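You operate a simulated robot arm through the tools that you are given. There is no shell and no other tool. Be economical: measure what you need, move in short steps, check, and stop when the job is done.

You run a simulated two-armed robot. Do the job below in one go: nothing can be reset, and whatever is moved stays where it is left.

## Task
Sand the grey film off the cedar block in its drawer.
Fine: upper dresser drawer by the shelf; put the sanding block back and shut the drawer. Pinch, drop and break nothing. What is to be rubbed or washed off counts as gone when no trace of it is left.

The check looks at the end state, three seconds after you hand in, the way a careful person would. Anything else that was tipped, shoved, dropped, spilled or broken makes it a failure.

## Robot
Two 7-joint arms with fingered hands on one trunk, hanging from a carriage that runs on a rail from [-12, -1023] to [11, 957] (x, y) and turns from -5.829 to 6.178 rad about z. Base frame: it is fixed where the carriage stands at the start and does not move with it; the origin is on the floor, on the carriage's upright axis, x ahead of it, y to its left, z up; the surface under the hand at the start is at about z = 780. Lengths are in mm, angles in rad, forces in N, time in s.
The left shoulder is at the start at [40, 176, 1153], the right one opposite. With the tool pointing down near the work surface each hand reaches from about 380 to 860 mm from the robot's upright axis, wherever it stands, measured 20 degrees to its own side. Places, roughly: upper dresser drawer by the shelf [500, 0, 600]. Payload 4 kg a hand.
The tool frame of a hand sits at the grasp point between the pads (the TCP): z along the fingers, y along the line on which they close. The tips reach 30 mm beyond it. The gripper opens to 104 mm. The gripper's body begins 35 mm behind the TCP. The gripper is a hand of 4 fingers: y runs from the thumb to the fingers, the wrist lies at [-15, -104, -178] in the tool frame, and closing takes about 1.5 s.
Orientation is that of the tool frame in the base frame, as a unit quaternion [x, y, z, w]. With the fingers straight down and the wrist toward the robot, the tool's x, y and z point along [0, 1, 0], [1, 0, 0] and [0, 0, -1] of the base frame.

## Interface
- The arms move only by the tool send_rows. It takes "left_deltas", "right_deltas" or both (then of equal length, played together; a hand with none holds still); each is a list of rows, each a list of 2 entries, a list of its own where there are three numbers: the turn, a rotation vector about the base's x, y, z in units of 180 degrees (1.0 is 180 degrees), then the shift along the base's x, y, z in units of 100 mm (1.0 is 100 mm). In form: [[[wx, wy, wz], [dx, dy, dz]], ...]. A call has 1 to 12 rows; each row is the pose to reach, as a shift and turn from the pose commanded when the call began. "left_claw" and "right_claw" are, for a hand that has rows, the finger opening in mm, from 0 to 104, set as the call begins (left out, the last holds). A call with a number of a shift or a turn outside -1 to 1 is refused whole. Each row takes 0.2 s and may step no farther than 50 mm and 0.15 rad from the row before; otherwise, or with a gripper value out of range, the whole call is refused. Where a pose cannot be reached the arm comes as near as it can. A force on the tool above 40 N (or 10 N above the force at the start of the call, whichever is more), or a blocked arm, ends the call early, and 0.2 s more pass. Each finger travels about 153 mm/s and halts on what it meets, pressing with about 32 N; the grip force reading is that of the motor and also rises with nothing between the fingers. The clock runs only during rows and for 0.2 s after the last one: add rows that repeat a pose to give the fingers time. It gives the time, the measured TCP pose, the force on the tool (base axes), the opening and the grip force at its end, in the units of the frame above (readings bear some noise), with the torque about the TCP (base axes, N m) and any sound that the robot's microphone picked up.
- Cameras (640 x 400 px; columns grow to the right, rows downward): "scene" is now at [220.7, 15.7, 1431.1]; the picture's right is [0.19, -0.98, 0.00], its down [-0.91, -0.18, -0.36] and it looks along [0.36, 0.07, -0.93] (base axes); focal length 231 px, centre (320, 200). "left" rides on the left gripper at [-61, -92, -130] in its tool frame; the picture's right is [-0.81, -0.28, 0.52], its down [0.53, -0.71, 0.46] and it looks along [0.24, 0.64, 0.72] (tool axes); focal length 275 px, centre (320, 200). "right" rides on the right gripper at [61, -92, -130] in its tool frame; the picture's right is [-0.81, 0.28, -0.52], its down [-0.53, -0.71, 0.46] and it looks along [-0.24, 0.64, 0.72] (tool axes); focal length 275 px, centre (320, 200). There is no depth. A picture from a camera that has moved, and an enlarged one, comes with that camera's place and axes in the base frame and with its lens. The place of the scene camera against the robot may be out by one fixed shift of up to 18 mm in any direction.
- capture(camera): a new picture of that camera. No time passes.
- raise_lower(by): slides the trunk up (or, below 0, down) by that many mm; the arms and the scene camera ride with it, the base frame stays. It gives what a move gives, with no picture.
- drive_base(legs): drives the robot by 1 to 6 legs, each [ahead, left, turn to the left] in mm, mm and rad, along the robot's own axes; the way and the turn of a leg run together, so that a leg with both is an arc; at most 1500 mm and 3.142 rad a leg. The arms and the cameras ride along, it lands a little off, and it stops where it bumps. It keeps to its track: a leg is cut to what the track allows. It gives what a move gives.
- finger_targets(index, middle, ring, thumb_bend, thumb_turn, hand): sets how far each is bent, from 0 (flat) to 1 (curled in); at 0.3 the hand is open as for a grip, at 0.7 the pads meet at the TCP. One left out holds its place. A second passes; each finger stops where it meets its share of the squeeze, and holds until it gets a number again. A gripper value or a shape takes the hand back. It gives what a move gives, with no picture; readings hold the bend of each and the force on the fingers (four entries, about 0 where the hand has none), thumb and palm. thumb_turn goes from beside the hand (0) to across from the fingers (1), as for a grip.
- set_grasp(shape, hand): the hand has 4 fingers and takes this shape, open, in about a second: jaw (thumb against the fingers, like two jaws); tri (thumb and two fingers); tip (a fingertip pinch); poke (one finger out to press); point (the index stretched); flat (the hand flat); cup (the hand cupped); fist (a fist). The gripper value then closes the fingers along that shape, each until it touches; the sizes above hold for jaw. It gives what a move gives, with no picture.
- aim_head(pan, tilt): turns the head with the scene camera to pan (to the left, within 1.501 rad either way) and tilt (down, from -0.506 to 1.204), counted from straight ahead of the robot. It gives what a move gives.
- close_up(camera, box): a new picture of the part [left, top, right, bottom] of that camera's present view, enlarged. No time passes.
- job_done(): hands the job in; it is judged then, once.

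Work in short steps. Places have to be worked out from the pictures, the camera data and where the tool is seen: move nearer, look again, correct. Check each grasp and each placing, and mend what went wrong. You have 120 turns and 100 pictures in all, those below and enlarged ones among them. Open the grippers and draw the arms clear of the work before you hand the job in, unless the task says otherwise; then end with one line.

The tools are called by a JSON object that holds its "fn" and its "kwargs". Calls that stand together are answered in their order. send_rows: Moves the arms, as the interface text tells. Its arguments: {"type":"object","properties":{"left_deltas":{"type":"array","items":{"type":"array"}},"left_claw":{"type":"number"},"right_deltas":{"type":"array","items":{"type":"array"}},"right_claw":{"type":"number"}},"required":[]} The other tools are called the same way: raise_lower (by) slides the trunk up or down; set_grasp (shape, hand) gives the hand a shape; finger_targets (index, middle, ring, thumb_bend, thumb_turn, hand) moves the fingers one by one; drive_base (legs) drives the base; aim_head (pan, tilt) turns the head that bears the scene camera; capture (camera) takes a picture; close_up (camera, box) takes an enlarged picture of a part of a camera's view; job_done () hands the job in.

At the start:

```text
time: 0.0
left_position: [429.1, 165.4, 884.2]
left_orientation: [0.707, 0.707, 0.0, 0.0]
left_ft_force: [0.9, 0.1, 1.1]
left_wrist_torque: [-0.02, -0.01, 0.02]
left_finger_gap: 103.9
left_finger_force: 0.1
left_shape: jaw
left_bend: [0.3, 0.3, 0.3, 0.3, 0.98]
left_finger forces: [0.0, 0.0, 0.0, 0.0, 0.1, 0.1]
right_position: [539.6, -232.5, 879.0]
right_orientation: [0.708, 0.707, 0.0, 0.0]
right_ft_force: [0.0, 0.1, -0.9]
right_wrist_torque: [-0.01, 0.0, 0.01]
right_finger_gap: 103.7
right_finger_force: 0.1
right_shape: jaw
right_bend: [0.3, 0.3, 0.3, 0.3, 0.98]
right_finger forces: [0.0, 0.0, 0.1, 0.1, 0.1, 0.0]
trunk travel left (down, up): [-275.0, 488.0]
robot x, y, heading: [-2.9, 1.1, -0.005]
head pan, tilt: [0.195, 1.201]
```

scene: 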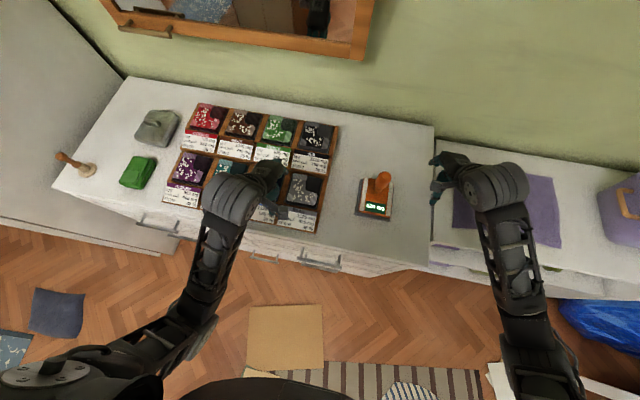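
right: 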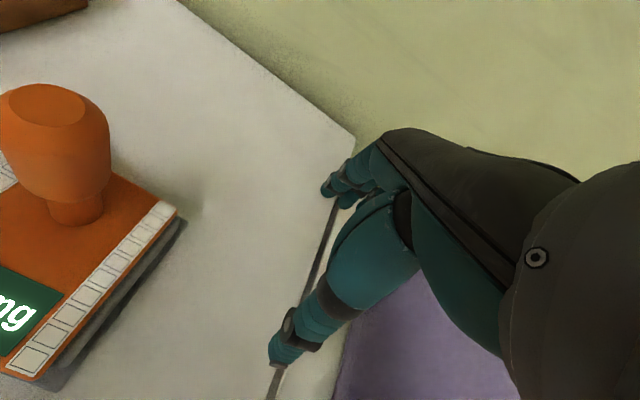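
left: 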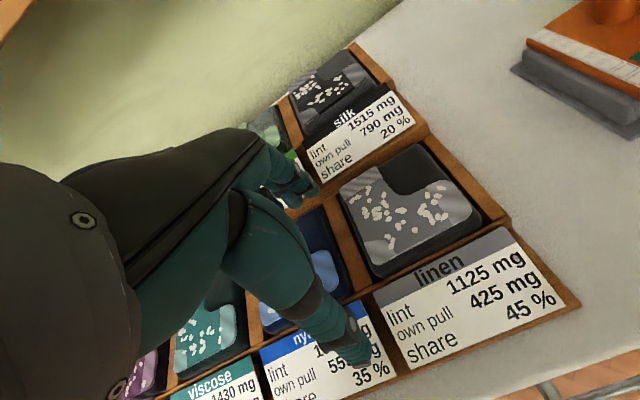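

The scene shows a dresser with swatches, an orange-knobbed device, a green block and a grey block. I'll enlarge both halves to identify the sanding block and the drawers.

{"fn": "close_up", "kwargs": {"camera": "scene", "box": [40, 70, 240, 195]}}

{"fn": "close_up", "kwargs": {"camera": "scene", "box": [120, 150, 440, 350]}}

{"fn": "close_up", "kwargs": {"camera": "scene", "box": [400, 120, 640, 300]}}

```text
3.20 times, centred on (140, 132) of scene
camera zoom: at [220.7, 15.7, 1431.1], right [0.19, -0.98, 0.0], down [-0.91, -0.18, -0.36], along [0.36, 0.07, -0.93], focal length 739 px, centre (896, 416)
```

zoom: 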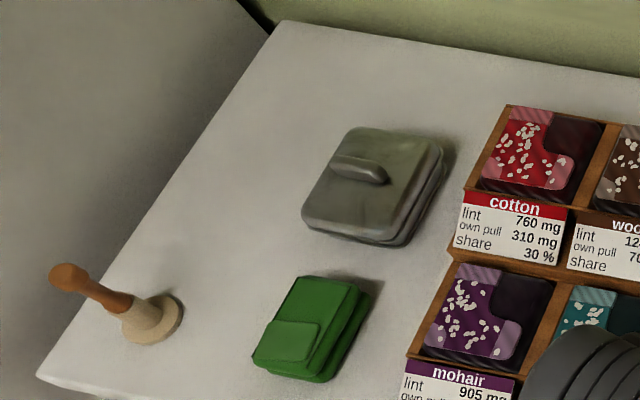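

```text
2.00 times, centred on (280, 250) of scene
camera zoom: at [220.7, 15.7, 1431.1], right [0.19, -0.98, 0.0], down [-0.91, -0.18, -0.36], along [0.36, 0.07, -0.93], focal length 462 px, centre (400, 100)
```

zoom: 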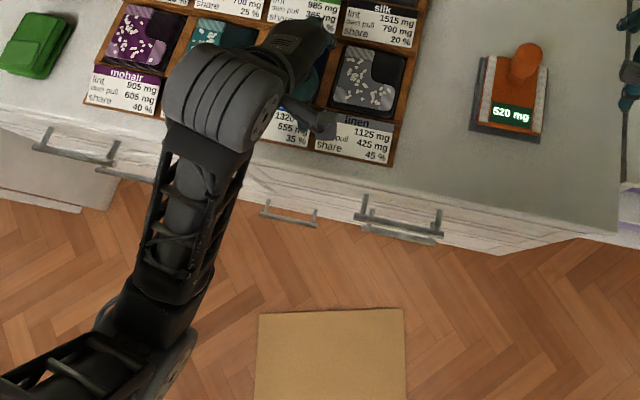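

```text
2.22 times, centred on (520, 210) of scene
camera zoom: at [220.7, 15.7, 1431.1], right [0.19, -0.98, 0.0], down [-0.91, -0.18, -0.36], along [0.36, 0.07, -0.93], focal length 513 px, centre (-124, 178)
```

zoom: 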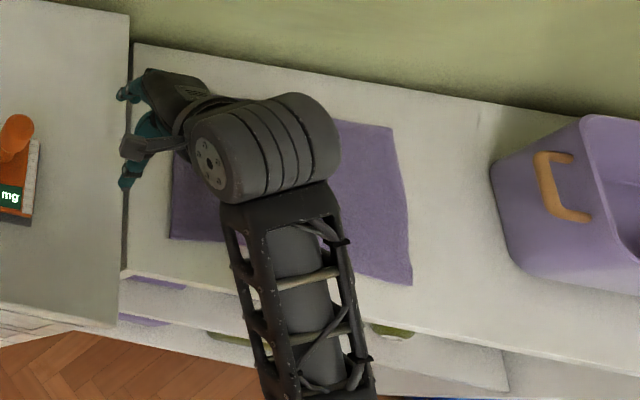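

I need a clear view of the dresser front. I'll raise the trunk to clear everything before driving anywhere.

{"fn": "raise_lower", "kwargs": {"by": 200}}

{"fn": "aim_head", "kwargs": {"pan": 0.0, "tilt": 1.2}}

{"fn": "capture", "kwargs": {"camera": "scene"}}

```text
time: 2.2
left_position: [428.8, 165.9, 1083.4]
left_orientation: [0.706, 0.708, -0.001, 0.001]
left_ft_force: [-0.6, -0.3, -0.4]
left_wrist_torque: [0.02, 0.03, -0.05]
left_finger_gap: 103.8
left_finger_force: 0.0
left_shape: jaw
left_bend: [0.3, 0.3, 0.3, 0.3, 0.98]
left_finger forces: [0.0, 0.0, 0.0, 0.0, 0.0, 0.0]
right_position: [539.7, -233.3, 1077.7]
right_orientation: [0.707, 0.707, 0.0, 0.0]
right_ft_force: [-0.6, 0.3, -0.6]
right_wrist_torque: [0.0, 0.02, -0.02]
right_finger_gap: 103.8
right_finger_force: 0.0
right_shape: jaw
right_bend: [0.3, 0.3, 0.3, 0.3, 0.98]
right_finger forces: [0.0, 0.1, 0.0, 0.0, 0.0, 0.0]
trunk travel left (down, up): [-475.0, 288.0]
robot x, y, heading: [0.5, 2.1, -0.001]
head pan, tilt: [0.195, 1.201]
```

```text
time: 2.9
left_position: [430.3, 164.4, 1083.7]
left_orientation: [0.707, 0.707, -0.001, 0.0]
left_ft_force: [-0.1, 0.0, 0.2]
left_wrist_torque: [0.04, 0.01, 0.0]
left_finger_gap: 104.0
left_finger_force: 0.1
left_shape: jaw
left_bend: [0.3, 0.3, 0.3, 0.3, 0.98]
left_finger forces: [0.0, 0.1, 0.0, 0.0, 0.1, 0.0]
right_position: [539.4, -232.9, 1076.5]
right_orientation: [0.707, 0.707, -0.001, 0.0]
right_ft_force: [0.2, 0.0, 0.1]
right_wrist_torque: [-0.03, -0.01, 0.01]
right_finger_gap: 104.2
right_finger_force: 0.0
right_shape: jaw
right_bend: [0.3, 0.3, 0.3, 0.3, 0.98]
right_finger forces: [0.1, 0.0, 0.0, 0.0, 0.0, 0.0]
trunk travel left (down, up): [-475.0, 288.0]
robot x, y, heading: [-1.2, 0.1, -0.002]
head pan, tilt: [0.0, 1.201]
```

```text
93 pictures are left
camera scene: at [221.8, 4.8, 1631.1], right [0.0, -1.0, 0.0], down [-0.93, 0.0, -0.36], along [0.36, 0.0, -0.93], focal length 231 px, centre (320, 200)
```

scene: 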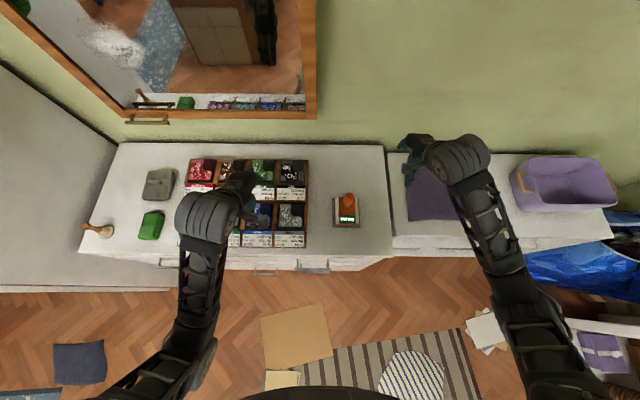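

The dresser spans roughly x 345–800, y −260…870. I'll zoom in on the left objects and the handles from this view.

{"fn": "close_up", "kwargs": {"camera": "scene", "box": [75, 160, 195, 250]}}

{"fn": "close_up", "kwargs": {"camera": "scene", "box": [220, 180, 400, 290]}}

{"fn": "drive_base", "kwargs": {"legs": [[0, -750, 0], [0, 0, 1.4]]}}

{"fn": "aim_head", "kwargs": {"pan": -0.3, "tilt": 0.8}}

{"fn": "capture", "kwargs": {"camera": "scene"}}

```text
4.44 times, centred on (135, 205) of scene
camera zoom: at [221.8, 4.8, 1631.1], right [0.0, -1.0, 0.0], down [-0.93, 0.0, -0.36], along [0.36, 0.0, -0.93], focal length 1026 px, centre (1142, 178)
```

zoom: 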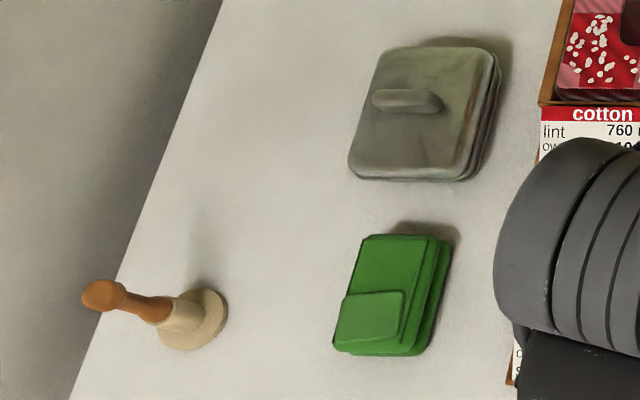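

```text
3.56 times, centred on (310, 235) of scene
camera zoom: at [221.8, 4.8, 1631.1], right [0.0, -1.0, 0.0], down [-0.93, 0.0, -0.36], along [0.36, 0.0, -0.93], focal length 821 px, centre (356, 76)
```

zoom: 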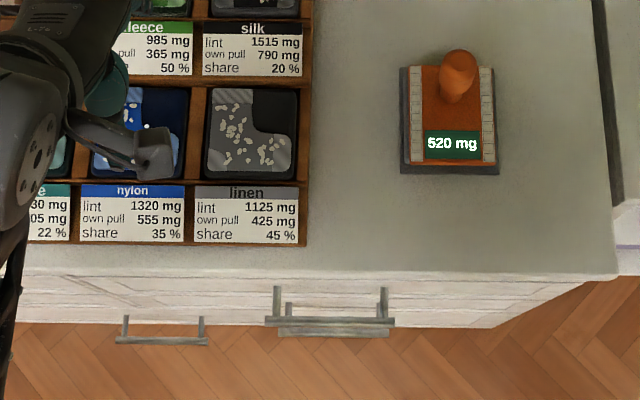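

```text
time: 10.5
left_position: [-92.8, -315.4, 1084.3]
left_orientation: [0.093, 0.996, 0.0, 0.0]
left_ft_force: [-0.1, 0.1, 0.4]
left_wrist_torque: [0.03, 0.0, -0.01]
left_finger_gap: 103.7
left_finger_force: 0.1
left_shape: jaw
left_bend: [0.3, 0.3, 0.3, 0.3, 0.98]
left_finger forces: [0.0, 0.0, 0.0, 0.0, 0.1, 0.0]
right_position: [319.7, -281.9, 1078.3]
right_orientation: [0.093, 0.996, 0.0, 0.0]
right_ft_force: [0.4, 0.3, -0.2]
right_wrist_torque: [0.0, 0.0, -0.03]
right_finger_gap: 103.7
right_finger_force: 0.1
right_shape: jaw
right_bend: [0.3, 0.3, 0.3, 0.3, 0.98]
right_finger forces: [0.0, 0.0, 0.0, 0.0, 0.0, 0.0]
trunk travel left (down, up): [-475.0, 288.0]
robot x, y, heading: [-10.9, -769.5, 1.386]
head pan, tilt: [0.0, 1.201]
```

```text
time: 11.4
left_position: [-91.5, -316.5, 1082.9]
left_orientation: [0.093, 0.996, 0.0, 0.0]
left_ft_force: [-1.7, 0.2, 0.0]
left_wrist_torque: [0.01, 0.02, 0.01]
left_finger_gap: 103.9
left_finger_force: 0.0
left_shape: jaw
left_bend: [0.3, 0.3, 0.3, 0.3, 0.98]
left_finger forces: [0.0, 0.1, 0.0, 0.1, 0.0, 0.0]
right_position: [319.8, -282.1, 1077.1]
right_orientation: [0.093, 0.996, 0.001, 0.0]
right_ft_force: [-0.5, 0.2, 0.2]
right_wrist_torque: [0.03, -0.01, -0.02]
right_finger_gap: 103.6
right_finger_force: 0.1
right_shape: jaw
right_bend: [0.3, 0.3, 0.3, 0.3, 0.98]
right_finger forces: [0.0, 0.0, 0.0, 0.1, 0.0, 0.1]
trunk travel left (down, up): [-475.0, 288.0]
robot x, y, heading: [-10.6, -769.8, 1.386]
head pan, tilt: [-0.3, 0.799]
```

```text
90 pictures are left
camera scene: at [64.2, -534.9, 1658.7], right [0.88, -0.47, 0.0], down [-0.34, -0.63, -0.7], along [0.33, 0.62, -0.72], focal length 231 px, centre (320, 200)
```

scene: 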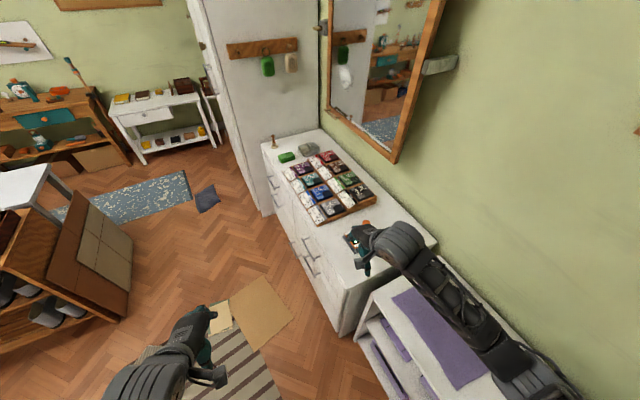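

{"fn": "close_up", "kwargs": {"camera": "scene", "box": [240, 120, 440, 345]}}

{"fn": "close_up", "kwargs": {"camera": "scene", "box": [0, 10, 230, 170]}}

```text
1.78 times, centred on (340, 232) of scene
camera zoom: at [64.2, -534.9, 1658.7], right [0.88, -0.47, 0.0], down [-0.34, -0.63, -0.7], along [0.33, 0.62, -0.72], focal length 410 px, centre (284, 142)
```

zoom: 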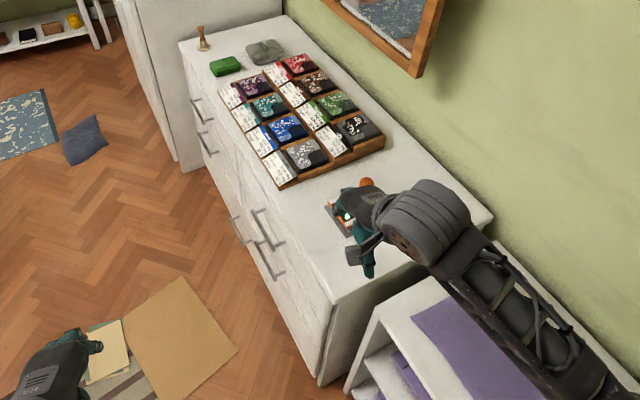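

```text
2.50 times, centred on (115, 90) of scene
camera zoom: at [64.2, -534.9, 1658.7], right [0.88, -0.47, 0.0], down [-0.34, -0.63, -0.7], along [0.33, 0.62, -0.72], focal length 577 px, centre (832, 475)
```

zoom: 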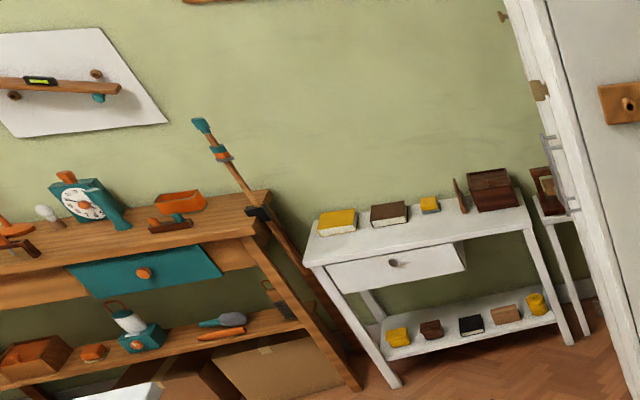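

The upper-right drawer's handle bar triangulates to about x 299, y −37…106, z 680. I'll stand to the shelf side of it, angled, and use the left arm.

{"fn": "drive_base", "kwargs": {"legs": [[0, 0, -1.386], [0, 350, 0], [0, 0, 0.5]]}}

{"fn": "aim_head", "kwargs": {"pan": 0.4, "tilt": 1.1}}

{"fn": "capture", "kwargs": {"camera": "scene"}}

```text
time: 18.5
left_position: [298.1, -69.3, 1084.2]
left_orientation: [0.517, 0.856, 0.0, 0.0]
left_ft_force: [0.0, -0.8, -1.6]
left_wrist_torque: [0.03, 0.0, 0.03]
left_finger_gap: 103.7
left_finger_force: 0.1
left_shape: jaw
left_bend: [0.3, 0.3, 0.3, 0.3, 0.98]
left_finger forces: [0.0, 0.0, 0.0, 0.1, 0.0, 0.0]
right_position: [581.1, -371.8, 1077.9]
right_orientation: [0.518, 0.855, 0.001, 0.001]
right_ft_force: [0.4, -0.5, -0.8]
right_wrist_torque: [-0.01, -0.02, -0.02]
right_finger_gap: 103.6
right_finger_force: 0.1
right_shape: jaw
right_bend: [0.3, 0.3, 0.3, 0.3, 0.98]
right_finger forces: [0.0, 0.0, 0.0, 0.0, 0.0, 0.0]
trunk travel left (down, up): [-475.0, 288.0]
robot x, y, heading: [-3.3, -416.7, 0.482]
head pan, tilt: [-0.3, 0.799]
```

```text
time: 19.6
left_position: [298.2, -70.3, 1084.4]
left_orientation: [0.517, 0.856, 0.001, 0.0]
left_ft_force: [-0.1, -0.3, 0.3]
left_wrist_torque: [0.01, -0.03, 0.02]
left_finger_gap: 103.8
left_finger_force: 0.0
left_shape: jaw
left_bend: [0.3, 0.3, 0.3, 0.3, 0.98]
left_finger forces: [0.0, 0.0, 0.0, 0.1, 0.0, 0.0]
right_position: [581.0, -371.9, 1077.6]
right_orientation: [0.518, 0.856, -0.001, 0.0]
right_ft_force: [0.1, 0.9, -0.8]
right_wrist_torque: [0.0, 0.0, 0.03]
right_finger_gap: 103.6
right_finger_force: 0.1
right_shape: jaw
right_bend: [0.3, 0.3, 0.3, 0.3, 0.98]
right_finger forces: [0.0, 0.1, 0.0, 0.1, 0.0, 0.0]
trunk travel left (down, up): [-475.0, 288.0]
robot x, y, heading: [-3.9, -415.4, 0.485]
head pan, tilt: [0.4, 1.1]
```

```text
87 pictures are left
camera scene: at [182.8, -287.7, 1637.1], right [0.77, -0.64, 0.0], down [-0.57, -0.69, -0.45], along [0.29, 0.35, -0.89], focal length 231 px, centre (320, 200)
```

scene: 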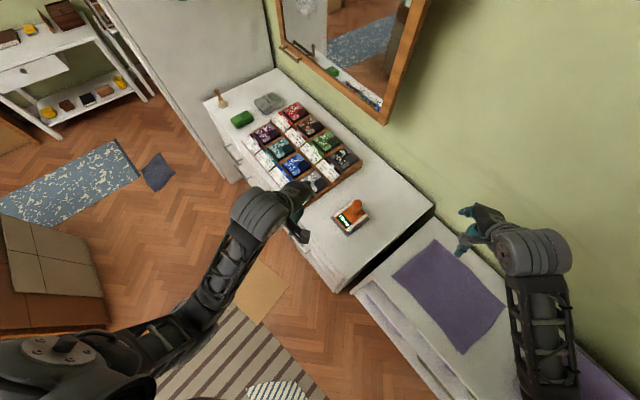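

Left hand is over the dresser edge. I'll draw it back in front of the dresser and yaw it to face +x.

{"fn": "send_rows", "kwargs": {"left_deltas": [[[0, 0, -0.03], [-0.35, 0.2, 0]], [[0, 0, -0.06], [-0.7, 0.4, 0]], [[0, 0, -0.09], [-1.0, 0.6, 0]], [[0, 0, -0.12], [-1.0, 0.8, -0.3]], [[0, 0, -0.154], [-1.0, 1.0, -0.6]]]}}

{"fn": "send_rows", "kwargs": {"left_deltas": [[[0, -0.04, 0], [-0.3, 0, -0.2]], [[0, -0.08, 0], [-0.6, 0, -0.4]], [[0, -0.12, 0], [-0.9, 0, -0.6]], [[0, -0.16, 0], [-1.0, 0, -0.8]], [[0, -0.2, 0], [-1.0, 0, -1.0]], [[0, -0.24, 0], [-1.0, 0, -1.0]], [[0, -0.277, 0], [-1.0, 0, -1.0]]]}}

{"fn": "capture", "kwargs": {"camera": "left"}}

{"fn": "capture", "kwargs": {"camera": "scene"}}

```text
time: 20.8
left_position: [198.4, 31.0, 1024.2]
left_orientation: [0.707, 0.707, 0.0, 0.0]
left_ft_force: [-0.5, -0.9, 0.6]
left_wrist_torque: [-0.02, 0.01, 0.02]
left_finger_gap: 103.6
left_finger_force: 0.0
left_shape: jaw
left_bend: [0.3, 0.3, 0.3, 0.3, 0.98]
left_finger forces: [0.0, 0.0, 0.1, 0.1, 0.1, 0.0]
left hand out of reach, approached as far as the arm can: row 2, 3
right_position: [580.6, -371.0, 1078.3]
right_orientation: [0.517, 0.856, 0.0, 0.0]
right_ft_force: [0.3, 0.1, -0.8]
right_wrist_torque: [-0.01, 0.05, 0.0]
right_finger_gap: 103.9
right_finger_force: 0.0
right_shape: jaw
right_bend: [0.3, 0.3, 0.3, 0.3, 0.98]
right_finger forces: [0.1, 0.0, 0.0, 0.1, 0.0, 0.0]
trunk travel left (down, up): [-475.0, 288.0]
robot x, y, heading: [-4.7, -415.4, 0.484]
head pan, tilt: [0.4, 1.1]
```

```text
time: 22.4
left_position: [98.5, 30.9, 923.7]
left_orientation: [0.641, 0.642, 0.299, 0.297]
left_ft_force: [0.6, 0.6, -0.2]
left_wrist_torque: [0.0, -0.01, -0.03]
left_finger_gap: 103.9
left_finger_force: 0.1
left_shape: jaw
left_bend: [0.3, 0.3, 0.3, 0.3, 0.98]
left_finger forces: [0.1, 0.0, 0.0, 0.0, 0.0, 0.1]
right_position: [581.4, -373.3, 1078.2]
right_orientation: [0.517, 0.856, 0.0, -0.001]
right_ft_force: [0.3, 0.8, 0.2]
right_wrist_torque: [0.0, -0.01, 0.0]
right_finger_gap: 103.5
right_finger_force: 0.1
right_shape: jaw
right_bend: [0.3, 0.3, 0.3, 0.3, 0.98]
right_finger forces: [0.0, 0.0, 0.1, 0.1, 0.1, 0.0]
trunk travel left (down, up): [-475.0, 288.0]
robot x, y, heading: [-3.3, -417.3, 0.483]
head pan, tilt: [0.4, 1.1]
```

```text
86 pictures are left
camera left: at [-59.5, -30.6, 937.7], right [0.22, -0.81, -0.54], down [-0.11, 0.53, -0.84], along [0.97, 0.24, 0.03], focal length 275 px, centre (320, 200)
```

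left: 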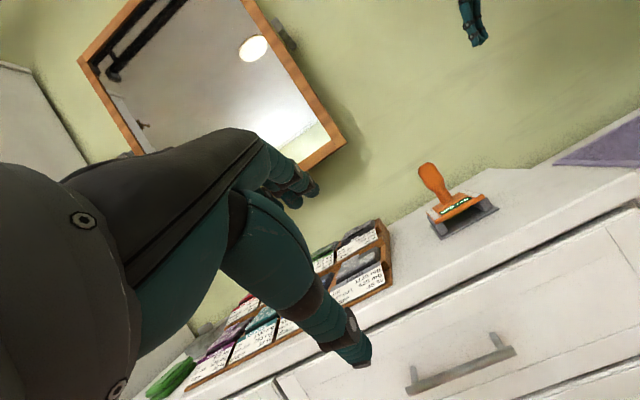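

```text
85 pictures are left
camera scene: at [182.9, -287.9, 1637.1], right [0.77, -0.63, 0.0], down [-0.57, -0.69, -0.45], along [0.29, 0.35, -0.89], focal length 231 px, centre (320, 200)
```

scene: 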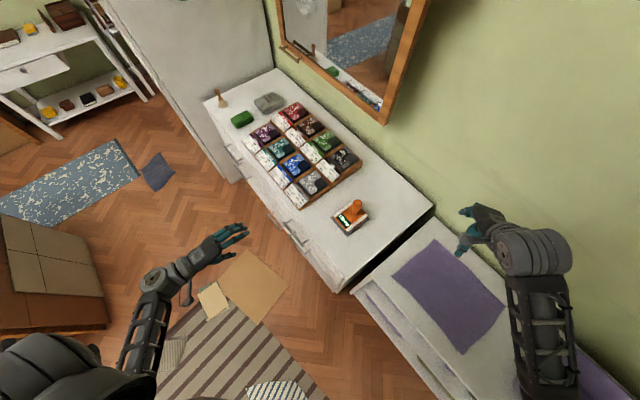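

The bar is seen where expected (x≈290, y≈34, z≈678). I'll lower the trunk so the hand is just above the handle height, then look again.

{"fn": "raise_lower", "kwargs": {"by": -200}}

{"fn": "send_rows", "kwargs": {"left_deltas": [[[0, 0, 0], [0.3, 0, 0]], [[0, 0, 0], [0.6, 0, 0]], [[0, 0, 0], [0.8, 0.03, 0]], [[0, 0, 0], [0.8, 0.03, 0]]], "left_claw": 50}}

{"fn": "capture", "kwargs": {"camera": "left"}}

{"fn": "capture", "kwargs": {"camera": "scene"}}

```text
time: 24.6
left_position: [97.7, 31.4, 724.7]
left_orientation: [0.642, 0.641, 0.297, 0.297]
left_ft_force: [0.5, 0.7, 0.2]
left_wrist_torque: [0.01, 0.02, 0.01]
left_finger_gap: 103.9
left_finger_force: 0.1
left_shape: jaw
left_bend: [0.3, 0.3, 0.3, 0.3, 0.98]
left_finger forces: [0.0, 0.0, 0.0, 0.0, 0.0, 0.0]
right_position: [580.7, -372.1, 878.8]
right_orientation: [0.517, 0.856, -0.001, 0.001]
right_ft_force: [0.6, 0.7, -0.2]
right_wrist_torque: [-0.03, 0.0, -0.02]
right_finger_gap: 103.5
right_finger_force: 0.0
right_shape: jaw
right_bend: [0.3, 0.3, 0.3, 0.3, 0.98]
right_finger forces: [0.0, 0.1, 0.0, 0.1, 0.0, 0.0]
trunk travel left (down, up): [-275.0, 488.0]
robot x, y, heading: [-5.7, -412.3, 0.486]
head pan, tilt: [0.4, 1.1]
```

```text
time: 25.6
left_position: [180.0, 33.0, 723.2]
left_orientation: [0.641, 0.642, 0.298, 0.298]
left_ft_force: [-0.2, 0.9, 0.6]
left_wrist_torque: [-0.03, 0.0, -0.05]
left_finger_gap: 50.6
left_finger_force: 0.0
left_shape: jaw
left_bend: [0.74, 0.45, 0.42, 0.7, 1.0]
left_finger forces: [0.1, 0.0, 0.0, 0.1, 0.0, 0.1]
right_position: [580.0, -372.4, 877.4]
right_orientation: [0.517, 0.856, -0.001, 0.0]
right_ft_force: [-0.4, 0.9, 0.1]
right_wrist_torque: [0.02, -0.02, -0.01]
right_finger_gap: 104.0
right_finger_force: 0.0
right_shape: jaw
right_bend: [0.3, 0.3, 0.3, 0.3, 0.98]
right_finger forces: [0.1, 0.0, 0.0, 0.1, 0.0, 0.0]
trunk travel left (down, up): [-275.0, 488.0]
robot x, y, heading: [-2.7, -415.9, 0.485]
head pan, tilt: [0.4, 1.1]
```

```text
84 pictures are left
camera left: at [21.4, -27.5, 736.9], right [0.22, -0.81, -0.54], down [-0.11, 0.53, -0.84], along [0.97, 0.24, 0.02], focal length 275 px, centre (320, 200)
```

left: 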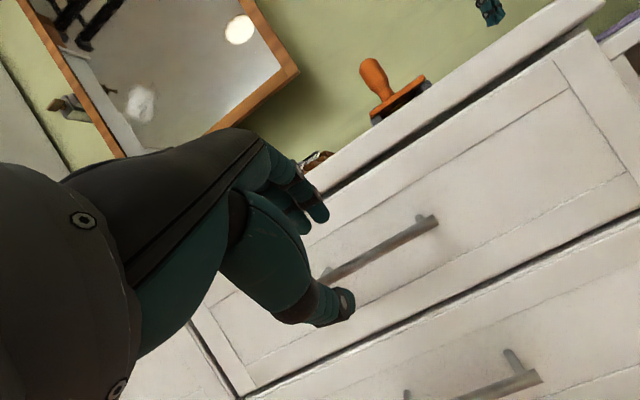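

```text
83 pictures are left
camera scene: at [182.5, -287.8, 1437.0], right [0.77, -0.63, 0.0], down [-0.57, -0.69, -0.45], along [0.29, 0.35, -0.89], focal length 231 px, centre (320, 200)
```

scene: 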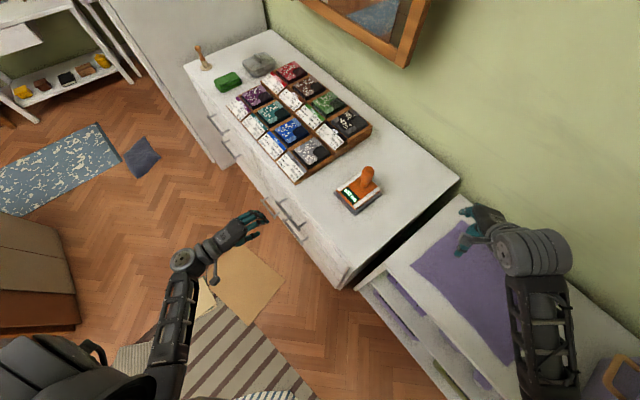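

Refined: the bar sits at about x 301, z 667. I'll approach along the tool's pointing direction and stop slightly short of it, then check.

{"fn": "send_rows", "kwargs": {"left_deltas": [[[0, 0, 0], [0.4, 0.01, -0.08]], [[0, 0, 0], [0.74, 0.01, -0.16]], [[0, 0, 0], [0.95, 0.01, -0.33]], [[0, 0, 0], [1.0, 0.01, -0.39]], [[0, 0, 0], [1.0, 0.01, -0.39]]]}}

{"fn": "capture", "kwargs": {"camera": "left"}}

{"fn": "close_up", "kwargs": {"camera": "scene", "box": [210, 170, 370, 270]}}

```text
time: 26.8
left_position: [279.0, 37.3, 683.8]
left_orientation: [0.641, 0.641, 0.298, 0.298]
left_ft_force: [0.2, -0.9, 0.0]
left_wrist_torque: [-0.03, 0.0, -0.01]
left_finger_gap: 50.4
left_finger_force: 0.0
left_shape: jaw
left_bend: [0.74, 0.45, 0.42, 0.7, 1.0]
left_finger forces: [0.0, 0.1, 0.0, 0.0, 0.0, 0.0]
right_position: [581.2, -372.7, 877.5]
right_orientation: [0.517, 0.856, 0.0, 0.0]
right_ft_force: [-0.1, 0.1, 0.1]
right_wrist_torque: [0.01, -0.03, 0.01]
right_finger_gap: 103.9
right_finger_force: 0.1
right_shape: jaw
right_bend: [0.3, 0.3, 0.3, 0.3, 0.98]
right_finger forces: [0.1, 0.0, 0.1, 0.0, 0.1, 0.0]
trunk travel left (down, up): [-275.0, 488.0]
robot x, y, heading: [-4.6, -415.5, 0.485]
head pan, tilt: [0.4, 1.1]
```

```text
82 pictures are left
camera left: at [121.5, -24.7, 699.0], right [0.22, -0.81, -0.54], down [-0.11, 0.53, -0.84], along [0.97, 0.24, 0.03], focal length 275 px, centre (320, 200)
```

left: 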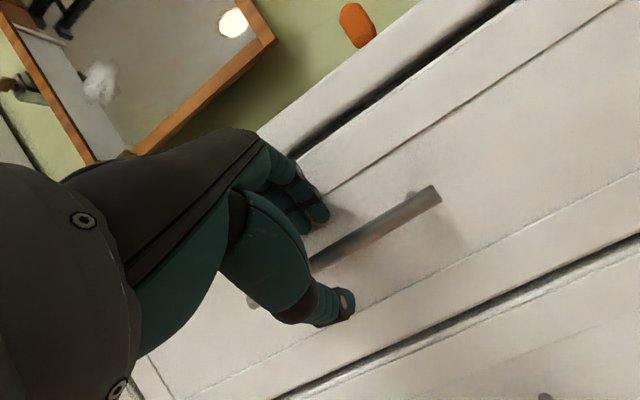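

```text
4.00 times, centred on (290, 220) of scene
camera zoom: at [182.9, -287.7, 1437.1], right [0.77, -0.63, 0.0], down [-0.57, -0.69, -0.45], along [0.29, 0.35, -0.89], focal length 924 px, centre (440, 120)
```

zoom: 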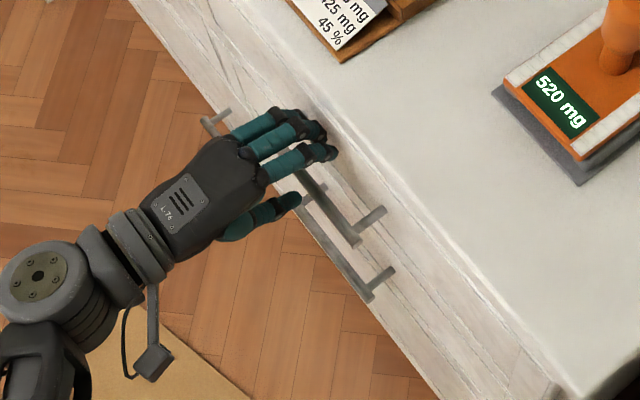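

The bar is between fingers and thumb. I'll advance 15 mm more and close.

{"fn": "send_rows", "kwargs": {"left_deltas": [[[0, 0, 0], [0.06, 0, -0.06]], [[0, 0, 0], [0.12, 0, -0.11]], [[0, 0, 0], [0.12, 0, -0.11]]]}}

{"fn": "send_rows", "kwargs": {"left_deltas": [[[0, 0, 0], [0, 0, 0]], [[0, 0, 0], [0, 0, 0]], [[0, 0, 0], [0, 0, 0]], [[0, 0, 0], [0, 0, 0]], [[0, 0, 0], [0, 0, 0]], [[0, 0, 0], [0, 0, 0]], [[0, 0, 0], [0, 0, 0]]], "left_claw": 4}}

{"fn": "capture", "kwargs": {"camera": "left"}}

```text
time: 27.6
left_position: [286.3, 37.5, 672.7]
left_orientation: [0.642, 0.642, 0.297, 0.296]
left_ft_force: [-14.8, 0.0, 4.8]
left_wrist_torque: [0.02, -0.42, 0.07]
left_finger_gap: 48.1
left_finger_force: 0.0
left_shape: jaw
left_bend: [0.75, 0.48, 0.42, 0.7, 1.0]
left_finger forces: [4.5, 10.3, 0.0, 0.1, 0.0, 0.0]
right_position: [577.6, -371.4, 875.1]
right_orientation: [0.517, 0.856, -0.001, -0.001]
right_ft_force: [0.1, 0.1, -0.2]
right_wrist_torque: [0.01, 0.0, -0.01]
right_finger_gap: 103.7
right_finger_force: 0.0
right_shape: jaw
right_bend: [0.3, 0.3, 0.3, 0.3, 0.98]
right_finger forces: [0.0, 0.0, 0.1, 0.1, 0.1, 0.0]
trunk travel left (down, up): [-275.0, 488.0]
robot x, y, heading: [-1.1, -414.1, 0.484]
head pan, tilt: [0.4, 1.1]
```

```text
time: 29.1
left_position: [290.1, 35.3, 675.0]
left_orientation: [0.642, 0.641, 0.298, 0.298]
left_ft_force: [0.4, -0.3, -0.4]
left_wrist_torque: [0.01, -0.01, 0.02]
left_finger_gap: 4.1
left_finger_force: 0.1
left_shape: jaw
left_bend: [0.71, 0.68, 0.67, 0.71, 1.0]
left_finger forces: [0.1, 0.1, 0.0, 0.0, 0.0, 0.1]
right_position: [580.8, -370.8, 877.8]
right_orientation: [0.517, 0.856, 0.0, 0.0]
right_ft_force: [-0.1, 0.5, 0.7]
right_wrist_torque: [-0.01, -0.02, -0.02]
right_finger_gap: 103.6
right_finger_force: 0.1
right_shape: jaw
right_bend: [0.3, 0.3, 0.3, 0.3, 0.98]
right_finger forces: [0.0, 0.0, 0.0, 0.0, 0.1, 0.0]
trunk travel left (down, up): [-275.0, 488.0]
robot x, y, heading: [-6.3, -413.7, 0.481]
head pan, tilt: [0.4, 1.1]
```

```text
80 pictures are left
camera left: at [133.0, -25.1, 688.1], right [0.22, -0.81, -0.54], down [-0.11, 0.53, -0.84], along [0.97, 0.24, 0.03], focal length 275 px, centre (320, 200)
```

left: 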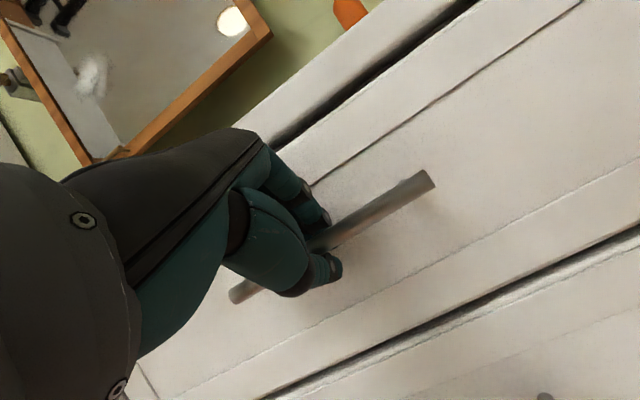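

The fingers are around the bar, though the reported squeeze is nil. I'll close fully and try a small pull.

{"fn": "send_rows", "kwargs": {"left_deltas": [[[0, 0, 0], [0, 0, 0]], [[0, 0, 0], [0, 0, 0]], [[0, 0, 0], [-0.1, 0, 0]], [[0, 0, 0], [-0.2, 0, 0]], [[0, 0, 0], [-0.3, 0, 0]], [[0, 0, 0], [-0.4, 0, 0]], [[0, 0, 0], [-0.5, 0, 0]]], "left_claw": 0}}

{"fn": "capture", "kwargs": {"camera": "left"}}

```text
time: 30.8
left_position: [238.1, 35.3, 673.0]
left_orientation: [0.642, 0.641, 0.297, 0.297]
left_ft_force: [0.1, 3.4, -17.8]
left_wrist_torque: [0.0, -0.01, 0.02]
left_finger_gap: 0.1
left_finger_force: 31.7
left_shape: jaw
left_bend: [0.7, 0.7, 0.7, 0.73, 1.0]
left_finger forces: [2.9, 0.1, 0.0, 0.0, 38.4, 0.0]
right_position: [579.8, -371.8, 877.2]
right_orientation: [0.518, 0.856, -0.001, -0.001]
right_ft_force: [0.2, 0.1, -0.1]
right_wrist_torque: [0.01, 0.0, -0.01]
right_finger_gap: 103.6
right_finger_force: 0.1
right_shape: jaw
right_bend: [0.3, 0.3, 0.3, 0.3, 0.98]
right_finger forces: [0.0, 0.0, 0.0, 0.0, 0.1, 0.0]
trunk travel left (down, up): [-275.0, 488.0]
robot x, y, heading: [-5.0, -412.0, 0.483]
head pan, tilt: [0.4, 1.1]
```

```text
79 pictures are left
camera left: at [80.9, -25.9, 687.9], right [0.22, -0.81, -0.54], down [-0.11, 0.53, -0.84], along [0.97, 0.24, 0.02], focal length 275 px, centre (320, 200)
```

left: 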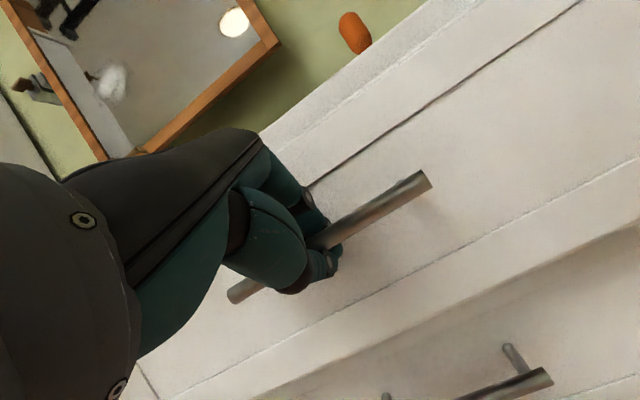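

The drawer is coming out with the hand (50 mm so far). I'll keep pulling.

{"fn": "send_rows", "kwargs": {"left_deltas": [[[0, 0, 0], [-0.15, 0, 0]], [[0, 0, 0], [-0.3, 0, 0]], [[0, 0, 0], [-0.45, 0, 0]], [[0, 0, 0], [-0.6, 0, 0]], [[0, 0, 0], [-0.75, 0, 0]], [[0, 0, 0], [-0.9, 0, 0]], [[0, 0, 0], [-1.0, 0, 0]]]}}

{"fn": "capture", "kwargs": {"camera": "scene"}}

```text
time: 32.4
left_position: [137.7, 35.0, 674.2]
left_orientation: [0.641, 0.641, 0.298, 0.298]
left_ft_force: [-0.3, 5.4, -16.2]
left_wrist_torque: [0.0, -0.02, 0.04]
left_finger_gap: 0.1
left_finger_force: 32.3
left_shape: jaw
left_bend: [0.7, 0.7, 0.7, 0.73, 1.0]
left_finger forces: [3.2, 0.1, 0.0, 0.0, 37.8, 0.0]
right_position: [579.9, -371.5, 877.2]
right_orientation: [0.516, 0.856, 0.001, 0.0]
right_ft_force: [-0.9, -0.1, 0.2]
right_wrist_torque: [0.05, 0.02, 0.02]
right_finger_gap: 103.7
right_finger_force: 0.0
right_shape: jaw
right_bend: [0.3, 0.3, 0.3, 0.3, 0.98]
right_finger forces: [0.1, 0.1, 0.1, 0.0, 0.0, 0.0]
trunk travel left (down, up): [-275.0, 488.0]
robot x, y, heading: [-0.6, -415.9, 0.486]
head pan, tilt: [0.4, 1.1]
```

```text
78 pictures are left
camera scene: at [182.5, -287.4, 1437.0], right [0.77, -0.63, 0.0], down [-0.57, -0.69, -0.45], along [0.29, 0.35, -0.89], focal length 231 px, centre (320, 200)
```

scene: 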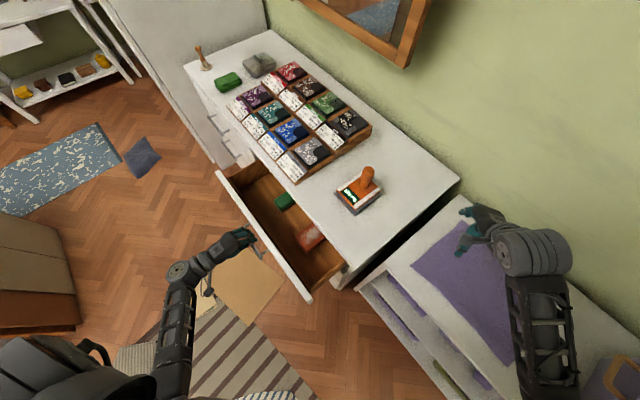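

The drawer is 150 mm open; a green block and a cedar-coloured block are showing. I'll pull another 120 mm.

{"fn": "send_rows", "kwargs": {"left_deltas": [[[0, 0, 0], [-0.15, 0, 0]], [[0, 0, 0], [-0.3, 0, 0]], [[0, 0, 0], [-0.45, 0, 0]], [[0, 0, 0], [-0.6, 0, 0]], [[0, 0, 0], [-0.75, 0, 0]], [[0, 0, 0], [-0.9, 0, 0]], [[0, 0, 0], [-1.0, 0, 0]]]}}

{"fn": "capture", "kwargs": {"camera": "scene"}}

{"fn": "close_up", "kwargs": {"camera": "scene", "box": [180, 160, 360, 310]}}

```text
time: 34.0
left_position: [38.7, 36.5, 674.6]
left_orientation: [0.642, 0.641, 0.298, 0.297]
left_ft_force: [-0.4, 9.8, -23.4]
left_wrist_torque: [0.04, -0.01, 0.07]
left_finger_gap: 0.0
left_finger_force: 32.3
left_shape: jaw
left_bend: [0.7, 0.7, 0.7, 0.72, 1.0]
left_finger forces: [3.2, 0.0, 0.1, 0.0, 43.4, 0.0]
right_position: [581.1, -371.4, 877.4]
right_orientation: [0.518, 0.856, 0.001, 0.0]
right_ft_force: [0.0, -0.6, -0.1]
right_wrist_torque: [0.01, 0.02, -0.01]
right_finger_gap: 103.7
right_finger_force: 0.1
right_shape: jaw
right_bend: [0.3, 0.3, 0.3, 0.3, 0.98]
right_finger forces: [0.0, 0.1, 0.1, 0.1, 0.0, 0.0]
trunk travel left (down, up): [-275.0, 488.0]
robot x, y, heading: [-5.3, -416.9, 0.483]
head pan, tilt: [0.4, 1.1]
```

```text
77 pictures are left
camera scene: at [182.5, -287.2, 1437.0], right [0.77, -0.63, 0.0], down [-0.57, -0.69, -0.45], along [0.29, 0.35, -0.89], focal length 231 px, centre (320, 200)
```

scene: 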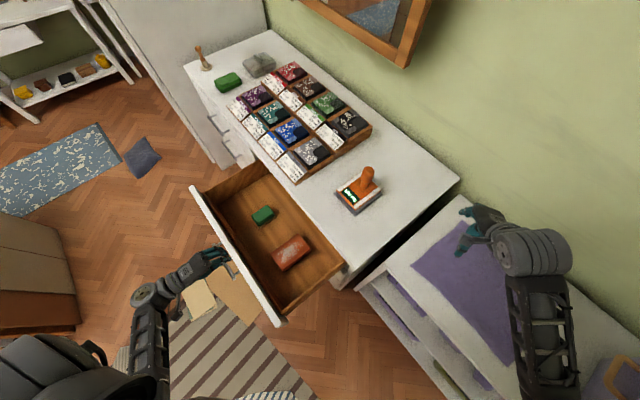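

```text
2.67 times, centred on (270, 235) of scene
camera zoom: at [182.5, -287.2, 1437.0], right [0.77, -0.63, 0.0], down [-0.57, -0.69, -0.45], along [0.29, 0.35, -0.89], focal length 616 px, centre (453, 107)
```

zoom: 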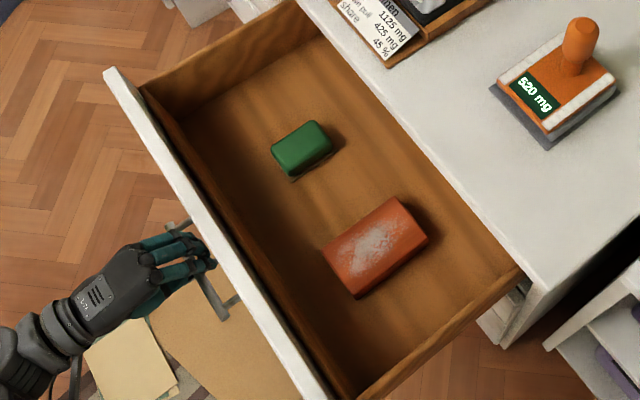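

The drawer holds a cedar block with a grey film and a smaller green block, presumably the sanding block. I'll release the handle, back off, and get a closer look from the left hand camera.

{"fn": "send_rows", "kwargs": {"left_deltas": [[[0, 0, 0], [0, 0, 0]], [[0, 0, 0], [0, 0, 0]], [[0, 0, 0], [0, 0, 0]], [[0, 0, 0], [-0.15, 0, 0.13]], [[0, 0, 0], [-0.38, 0, 0.32]], [[0, 0, 0], [-0.6, 0, 0.5]], [[0, 0, 0], [-0.6, 0, 0.9]], [[0, 0, 0], [-0.6, 0, 1.0]]], "left_claw": 50}}

{"fn": "close_up", "kwargs": {"camera": "scene", "box": [180, 160, 360, 310]}}

{"fn": "close_up", "kwargs": {"camera": "scene", "box": [240, 195, 320, 275]}}

```text
time: 35.8
left_position: [-19.9, 32.5, 774.7]
left_orientation: [0.642, 0.641, 0.298, 0.298]
left_ft_force: [-0.1, 0.0, 0.0]
left_wrist_torque: [0.0, 0.05, -0.01]
left_finger_gap: 49.5
left_finger_force: 0.1
left_shape: jaw
left_bend: [0.74, 0.45, 0.42, 0.71, 1.0]
left_finger forces: [0.0, 0.0, 0.1, 0.0, 0.1, 0.0]
right_position: [581.9, -371.9, 877.0]
right_orientation: [0.517, 0.856, 0.0, 0.0]
right_ft_force: [0.2, 0.6, 0.4]
right_wrist_torque: [-0.01, -0.04, 0.01]
right_finger_gap: 103.8
right_finger_force: 0.0
right_shape: jaw
right_bend: [0.3, 0.3, 0.3, 0.3, 0.98]
right_finger forces: [0.0, 0.0, 0.0, 0.0, 0.0, 0.0]
trunk travel left (down, up): [-275.0, 488.0]
robot x, y, heading: [-3.8, -411.8, 0.482]
head pan, tilt: [0.4, 1.1]
```

```text
2.67 times, centred on (270, 235) of scene
camera zoom: at [182.7, -287.8, 1437.0], right [0.77, -0.63, 0.0], down [-0.57, -0.69, -0.45], along [0.29, 0.35, -0.89], focal length 616 px, centre (453, 107)
```

zoom: 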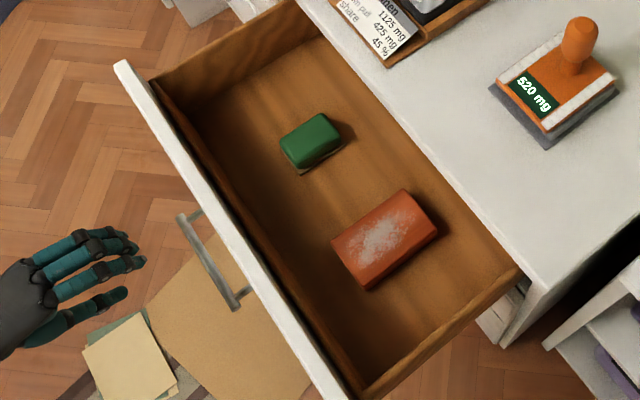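

```text
5.00 times, centred on (280, 235) of scene
camera zoom: at [182.7, -287.8, 1437.0], right [0.77, -0.63, 0.0], down [-0.57, -0.69, -0.45], along [0.29, 0.35, -0.89], focal length 1155 px, centre (520, 25)
```

zoom: 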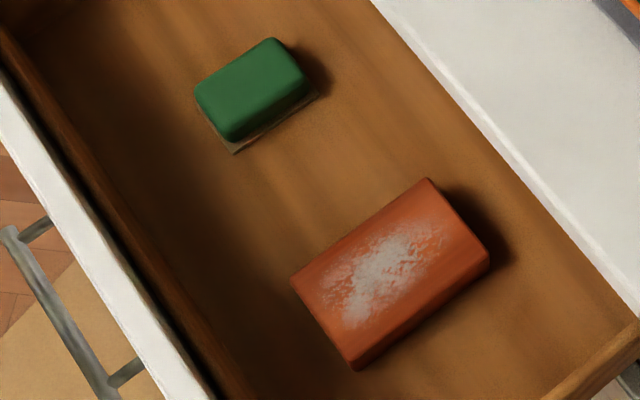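

The green block has an abrasive underside, so that's the sanding block. For wrist clearance from the dresser top I want the drawer about 70 mm further out, so I'll re-grip the bar.

{"fn": "send_rows", "kwargs": {"left_deltas": [[[0, 0, 0], [0.1, 0.02, -0.3]], [[0, 0, 0], [0.26, 0.02, -0.6]], [[0, 0, 0], [0.45, 0.02, -0.77]], [[0, 0, 0], [0.6, 0.02, -0.9]], [[0, 0, 0], [0.66, 0.02, -0.96]], [[0, 0, 0], [0.66, 0.02, -0.96]]], "left_claw": 50}}

{"fn": "capture", "kwargs": {"camera": "left"}}

```text
time: 37.1
left_position: [47.4, 32.4, 678.0]
left_orientation: [0.641, 0.642, 0.298, 0.297]
left_ft_force: [0.6, 0.2, 0.8]
left_wrist_torque: [-0.01, 0.0, 0.01]
left_finger_gap: 49.8
left_finger_force: 0.1
left_shape: jaw
left_bend: [0.74, 0.45, 0.42, 0.71, 1.0]
left_finger forces: [0.0, 0.0, 0.0, 0.0, 0.0, 0.1]
right_position: [581.4, -372.5, 878.9]
right_orientation: [0.518, 0.856, 0.0, 0.0]
right_ft_force: [0.2, -0.3, 0.3]
right_wrist_torque: [-0.03, -0.01, -0.01]
right_finger_gap: 104.0
right_finger_force: 0.0
right_shape: jaw
right_bend: [0.3, 0.3, 0.3, 0.3, 0.98]
right_finger forces: [0.1, 0.1, 0.0, 0.0, 0.0, 0.0]
trunk travel left (down, up): [-275.0, 488.0]
robot x, y, heading: [-2.1, -414.4, 0.487]
head pan, tilt: [0.4, 1.1]
```

```text
73 pictures are left
camera left: at [-111.8, -26.1, 692.0], right [0.22, -0.81, -0.54], down [-0.11, 0.53, -0.84], along [0.97, 0.24, 0.03], focal length 275 px, centre (320, 200)
```

left: 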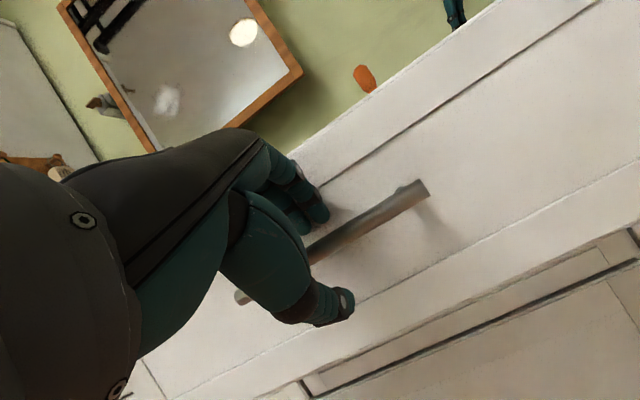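

The bar lies between thumb and fingers again. I'll close and pull 70 mm.

{"fn": "send_rows", "kwargs": {"left_deltas": [[[0, 0, 0], [0, 0, 0]], [[0, 0, 0], [0, 0, 0]], [[0, 0, 0], [0, 0, 0]], [[0, 0, 0], [0, 0, 0]], [[0, 0, 0], [0, 0, 0]], [[0, 0, 0], [-0.15, 0, 0]], [[0, 0, 0], [-0.3, 0, 0]], [[0, 0, 0], [-0.45, 0, 0]], [[0, 0, 0], [-0.6, 0, 0]], [[0, 0, 0], [-0.7, 0, 0]], [[0, 0, 0], [-0.75, 0, 0]]], "left_claw": 0}}

{"fn": "send_rows", "kwargs": {"left_deltas": [[[0, 0, 0], [0, 0, 0]], [[0, 0, 0], [0, 0, 0]], [[0, 0, 0], [0, 0, 0]], [[0, 0, 0], [-0.15, 0, 0.13]], [[0, 0, 0], [-0.38, 0, 0.32]], [[0, 0, 0], [-0.6, 0, 0.5]], [[0, 0, 0], [-0.6, 0, 0.9]], [[0, 0, 0], [-0.6, 0, 1.0]]], "left_claw": 45}}

{"fn": "capture", "kwargs": {"camera": "scene"}}

```text
time: 39.6
left_position: [-14.6, 35.7, 676.6]
left_orientation: [0.643, 0.637, 0.297, 0.303]
left_ft_force: [20.9, 0.1, -19.8]
left_wrist_torque: [0.04, -0.02, -0.14]
left_finger_gap: 1.2
left_finger_force: 31.9
left_shape: jaw
left_bend: [0.7, 0.7, 0.7, 0.73, 1.0]
left_finger forces: [17.8, 7.7, 4.8, 0.0, 30.5, 0.0]
right_position: [584.9, -374.9, 879.6]
right_orientation: [0.519, 0.855, 0.0, 0.0]
right_ft_force: [-0.3, 0.6, -0.1]
right_wrist_torque: [0.01, 0.0, -0.02]
right_finger_gap: 104.0
right_finger_force: 0.1
right_shape: jaw
right_bend: [0.3, 0.3, 0.3, 0.3, 0.98]
right_finger forces: [0.1, 0.1, 0.1, 0.0, 0.1, 0.1]
trunk travel left (down, up): [-275.0, 488.0]
robot x, y, heading: [-5.5, -415.8, 0.484]
head pan, tilt: [0.4, 1.1]
stopped in row 11 (left hand): the force on the tool passed its limit at 41 N (the readings are from after the stop); the commanded pose is now the measured one
```

```text
time: 41.4
left_position: [-82.0, 38.0, 778.5]
left_orientation: [0.643, 0.639, 0.298, 0.299]
left_ft_force: [0.1, -0.2, 0.6]
left_wrist_torque: [-0.01, 0.04, -0.01]
left_finger_gap: 44.9
left_finger_force: 0.1
left_shape: jaw
left_bend: [0.74, 0.47, 0.44, 0.72, 1.0]
left_finger forces: [0.0, 0.0, 0.1, 0.0, 0.0, 0.0]
right_position: [579.7, -373.1, 876.5]
right_orientation: [0.519, 0.855, 0.001, 0.0]
right_ft_force: [0.9, -0.5, -0.3]
right_wrist_torque: [0.0, 0.04, 0.0]
right_finger_gap: 103.9
right_finger_force: 0.0
right_shape: jaw
right_bend: [0.3, 0.3, 0.3, 0.3, 0.98]
right_finger forces: [0.0, 0.1, 0.0, 0.0, 0.0, 0.0]
trunk travel left (down, up): [-275.0, 488.0]
robot x, y, heading: [0.4, -415.8, 0.484]
head pan, tilt: [0.4, 1.1]
```

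```text
72 pictures are left
camera scene: at [182.7, -287.9, 1437.0], right [0.77, -0.64, 0.0], down [-0.57, -0.69, -0.45], along [0.29, 0.35, -0.89], focal length 231 px, centre (320, 200)
```

scene: 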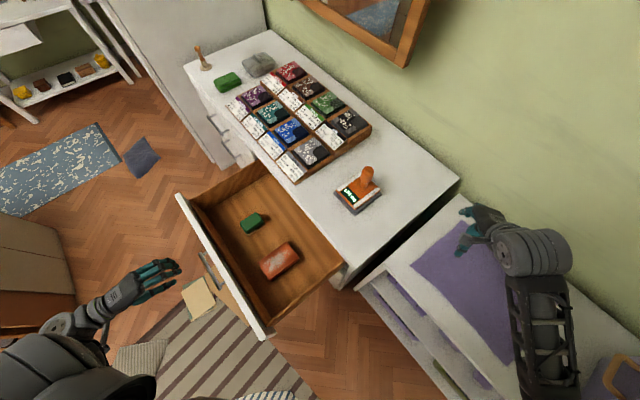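

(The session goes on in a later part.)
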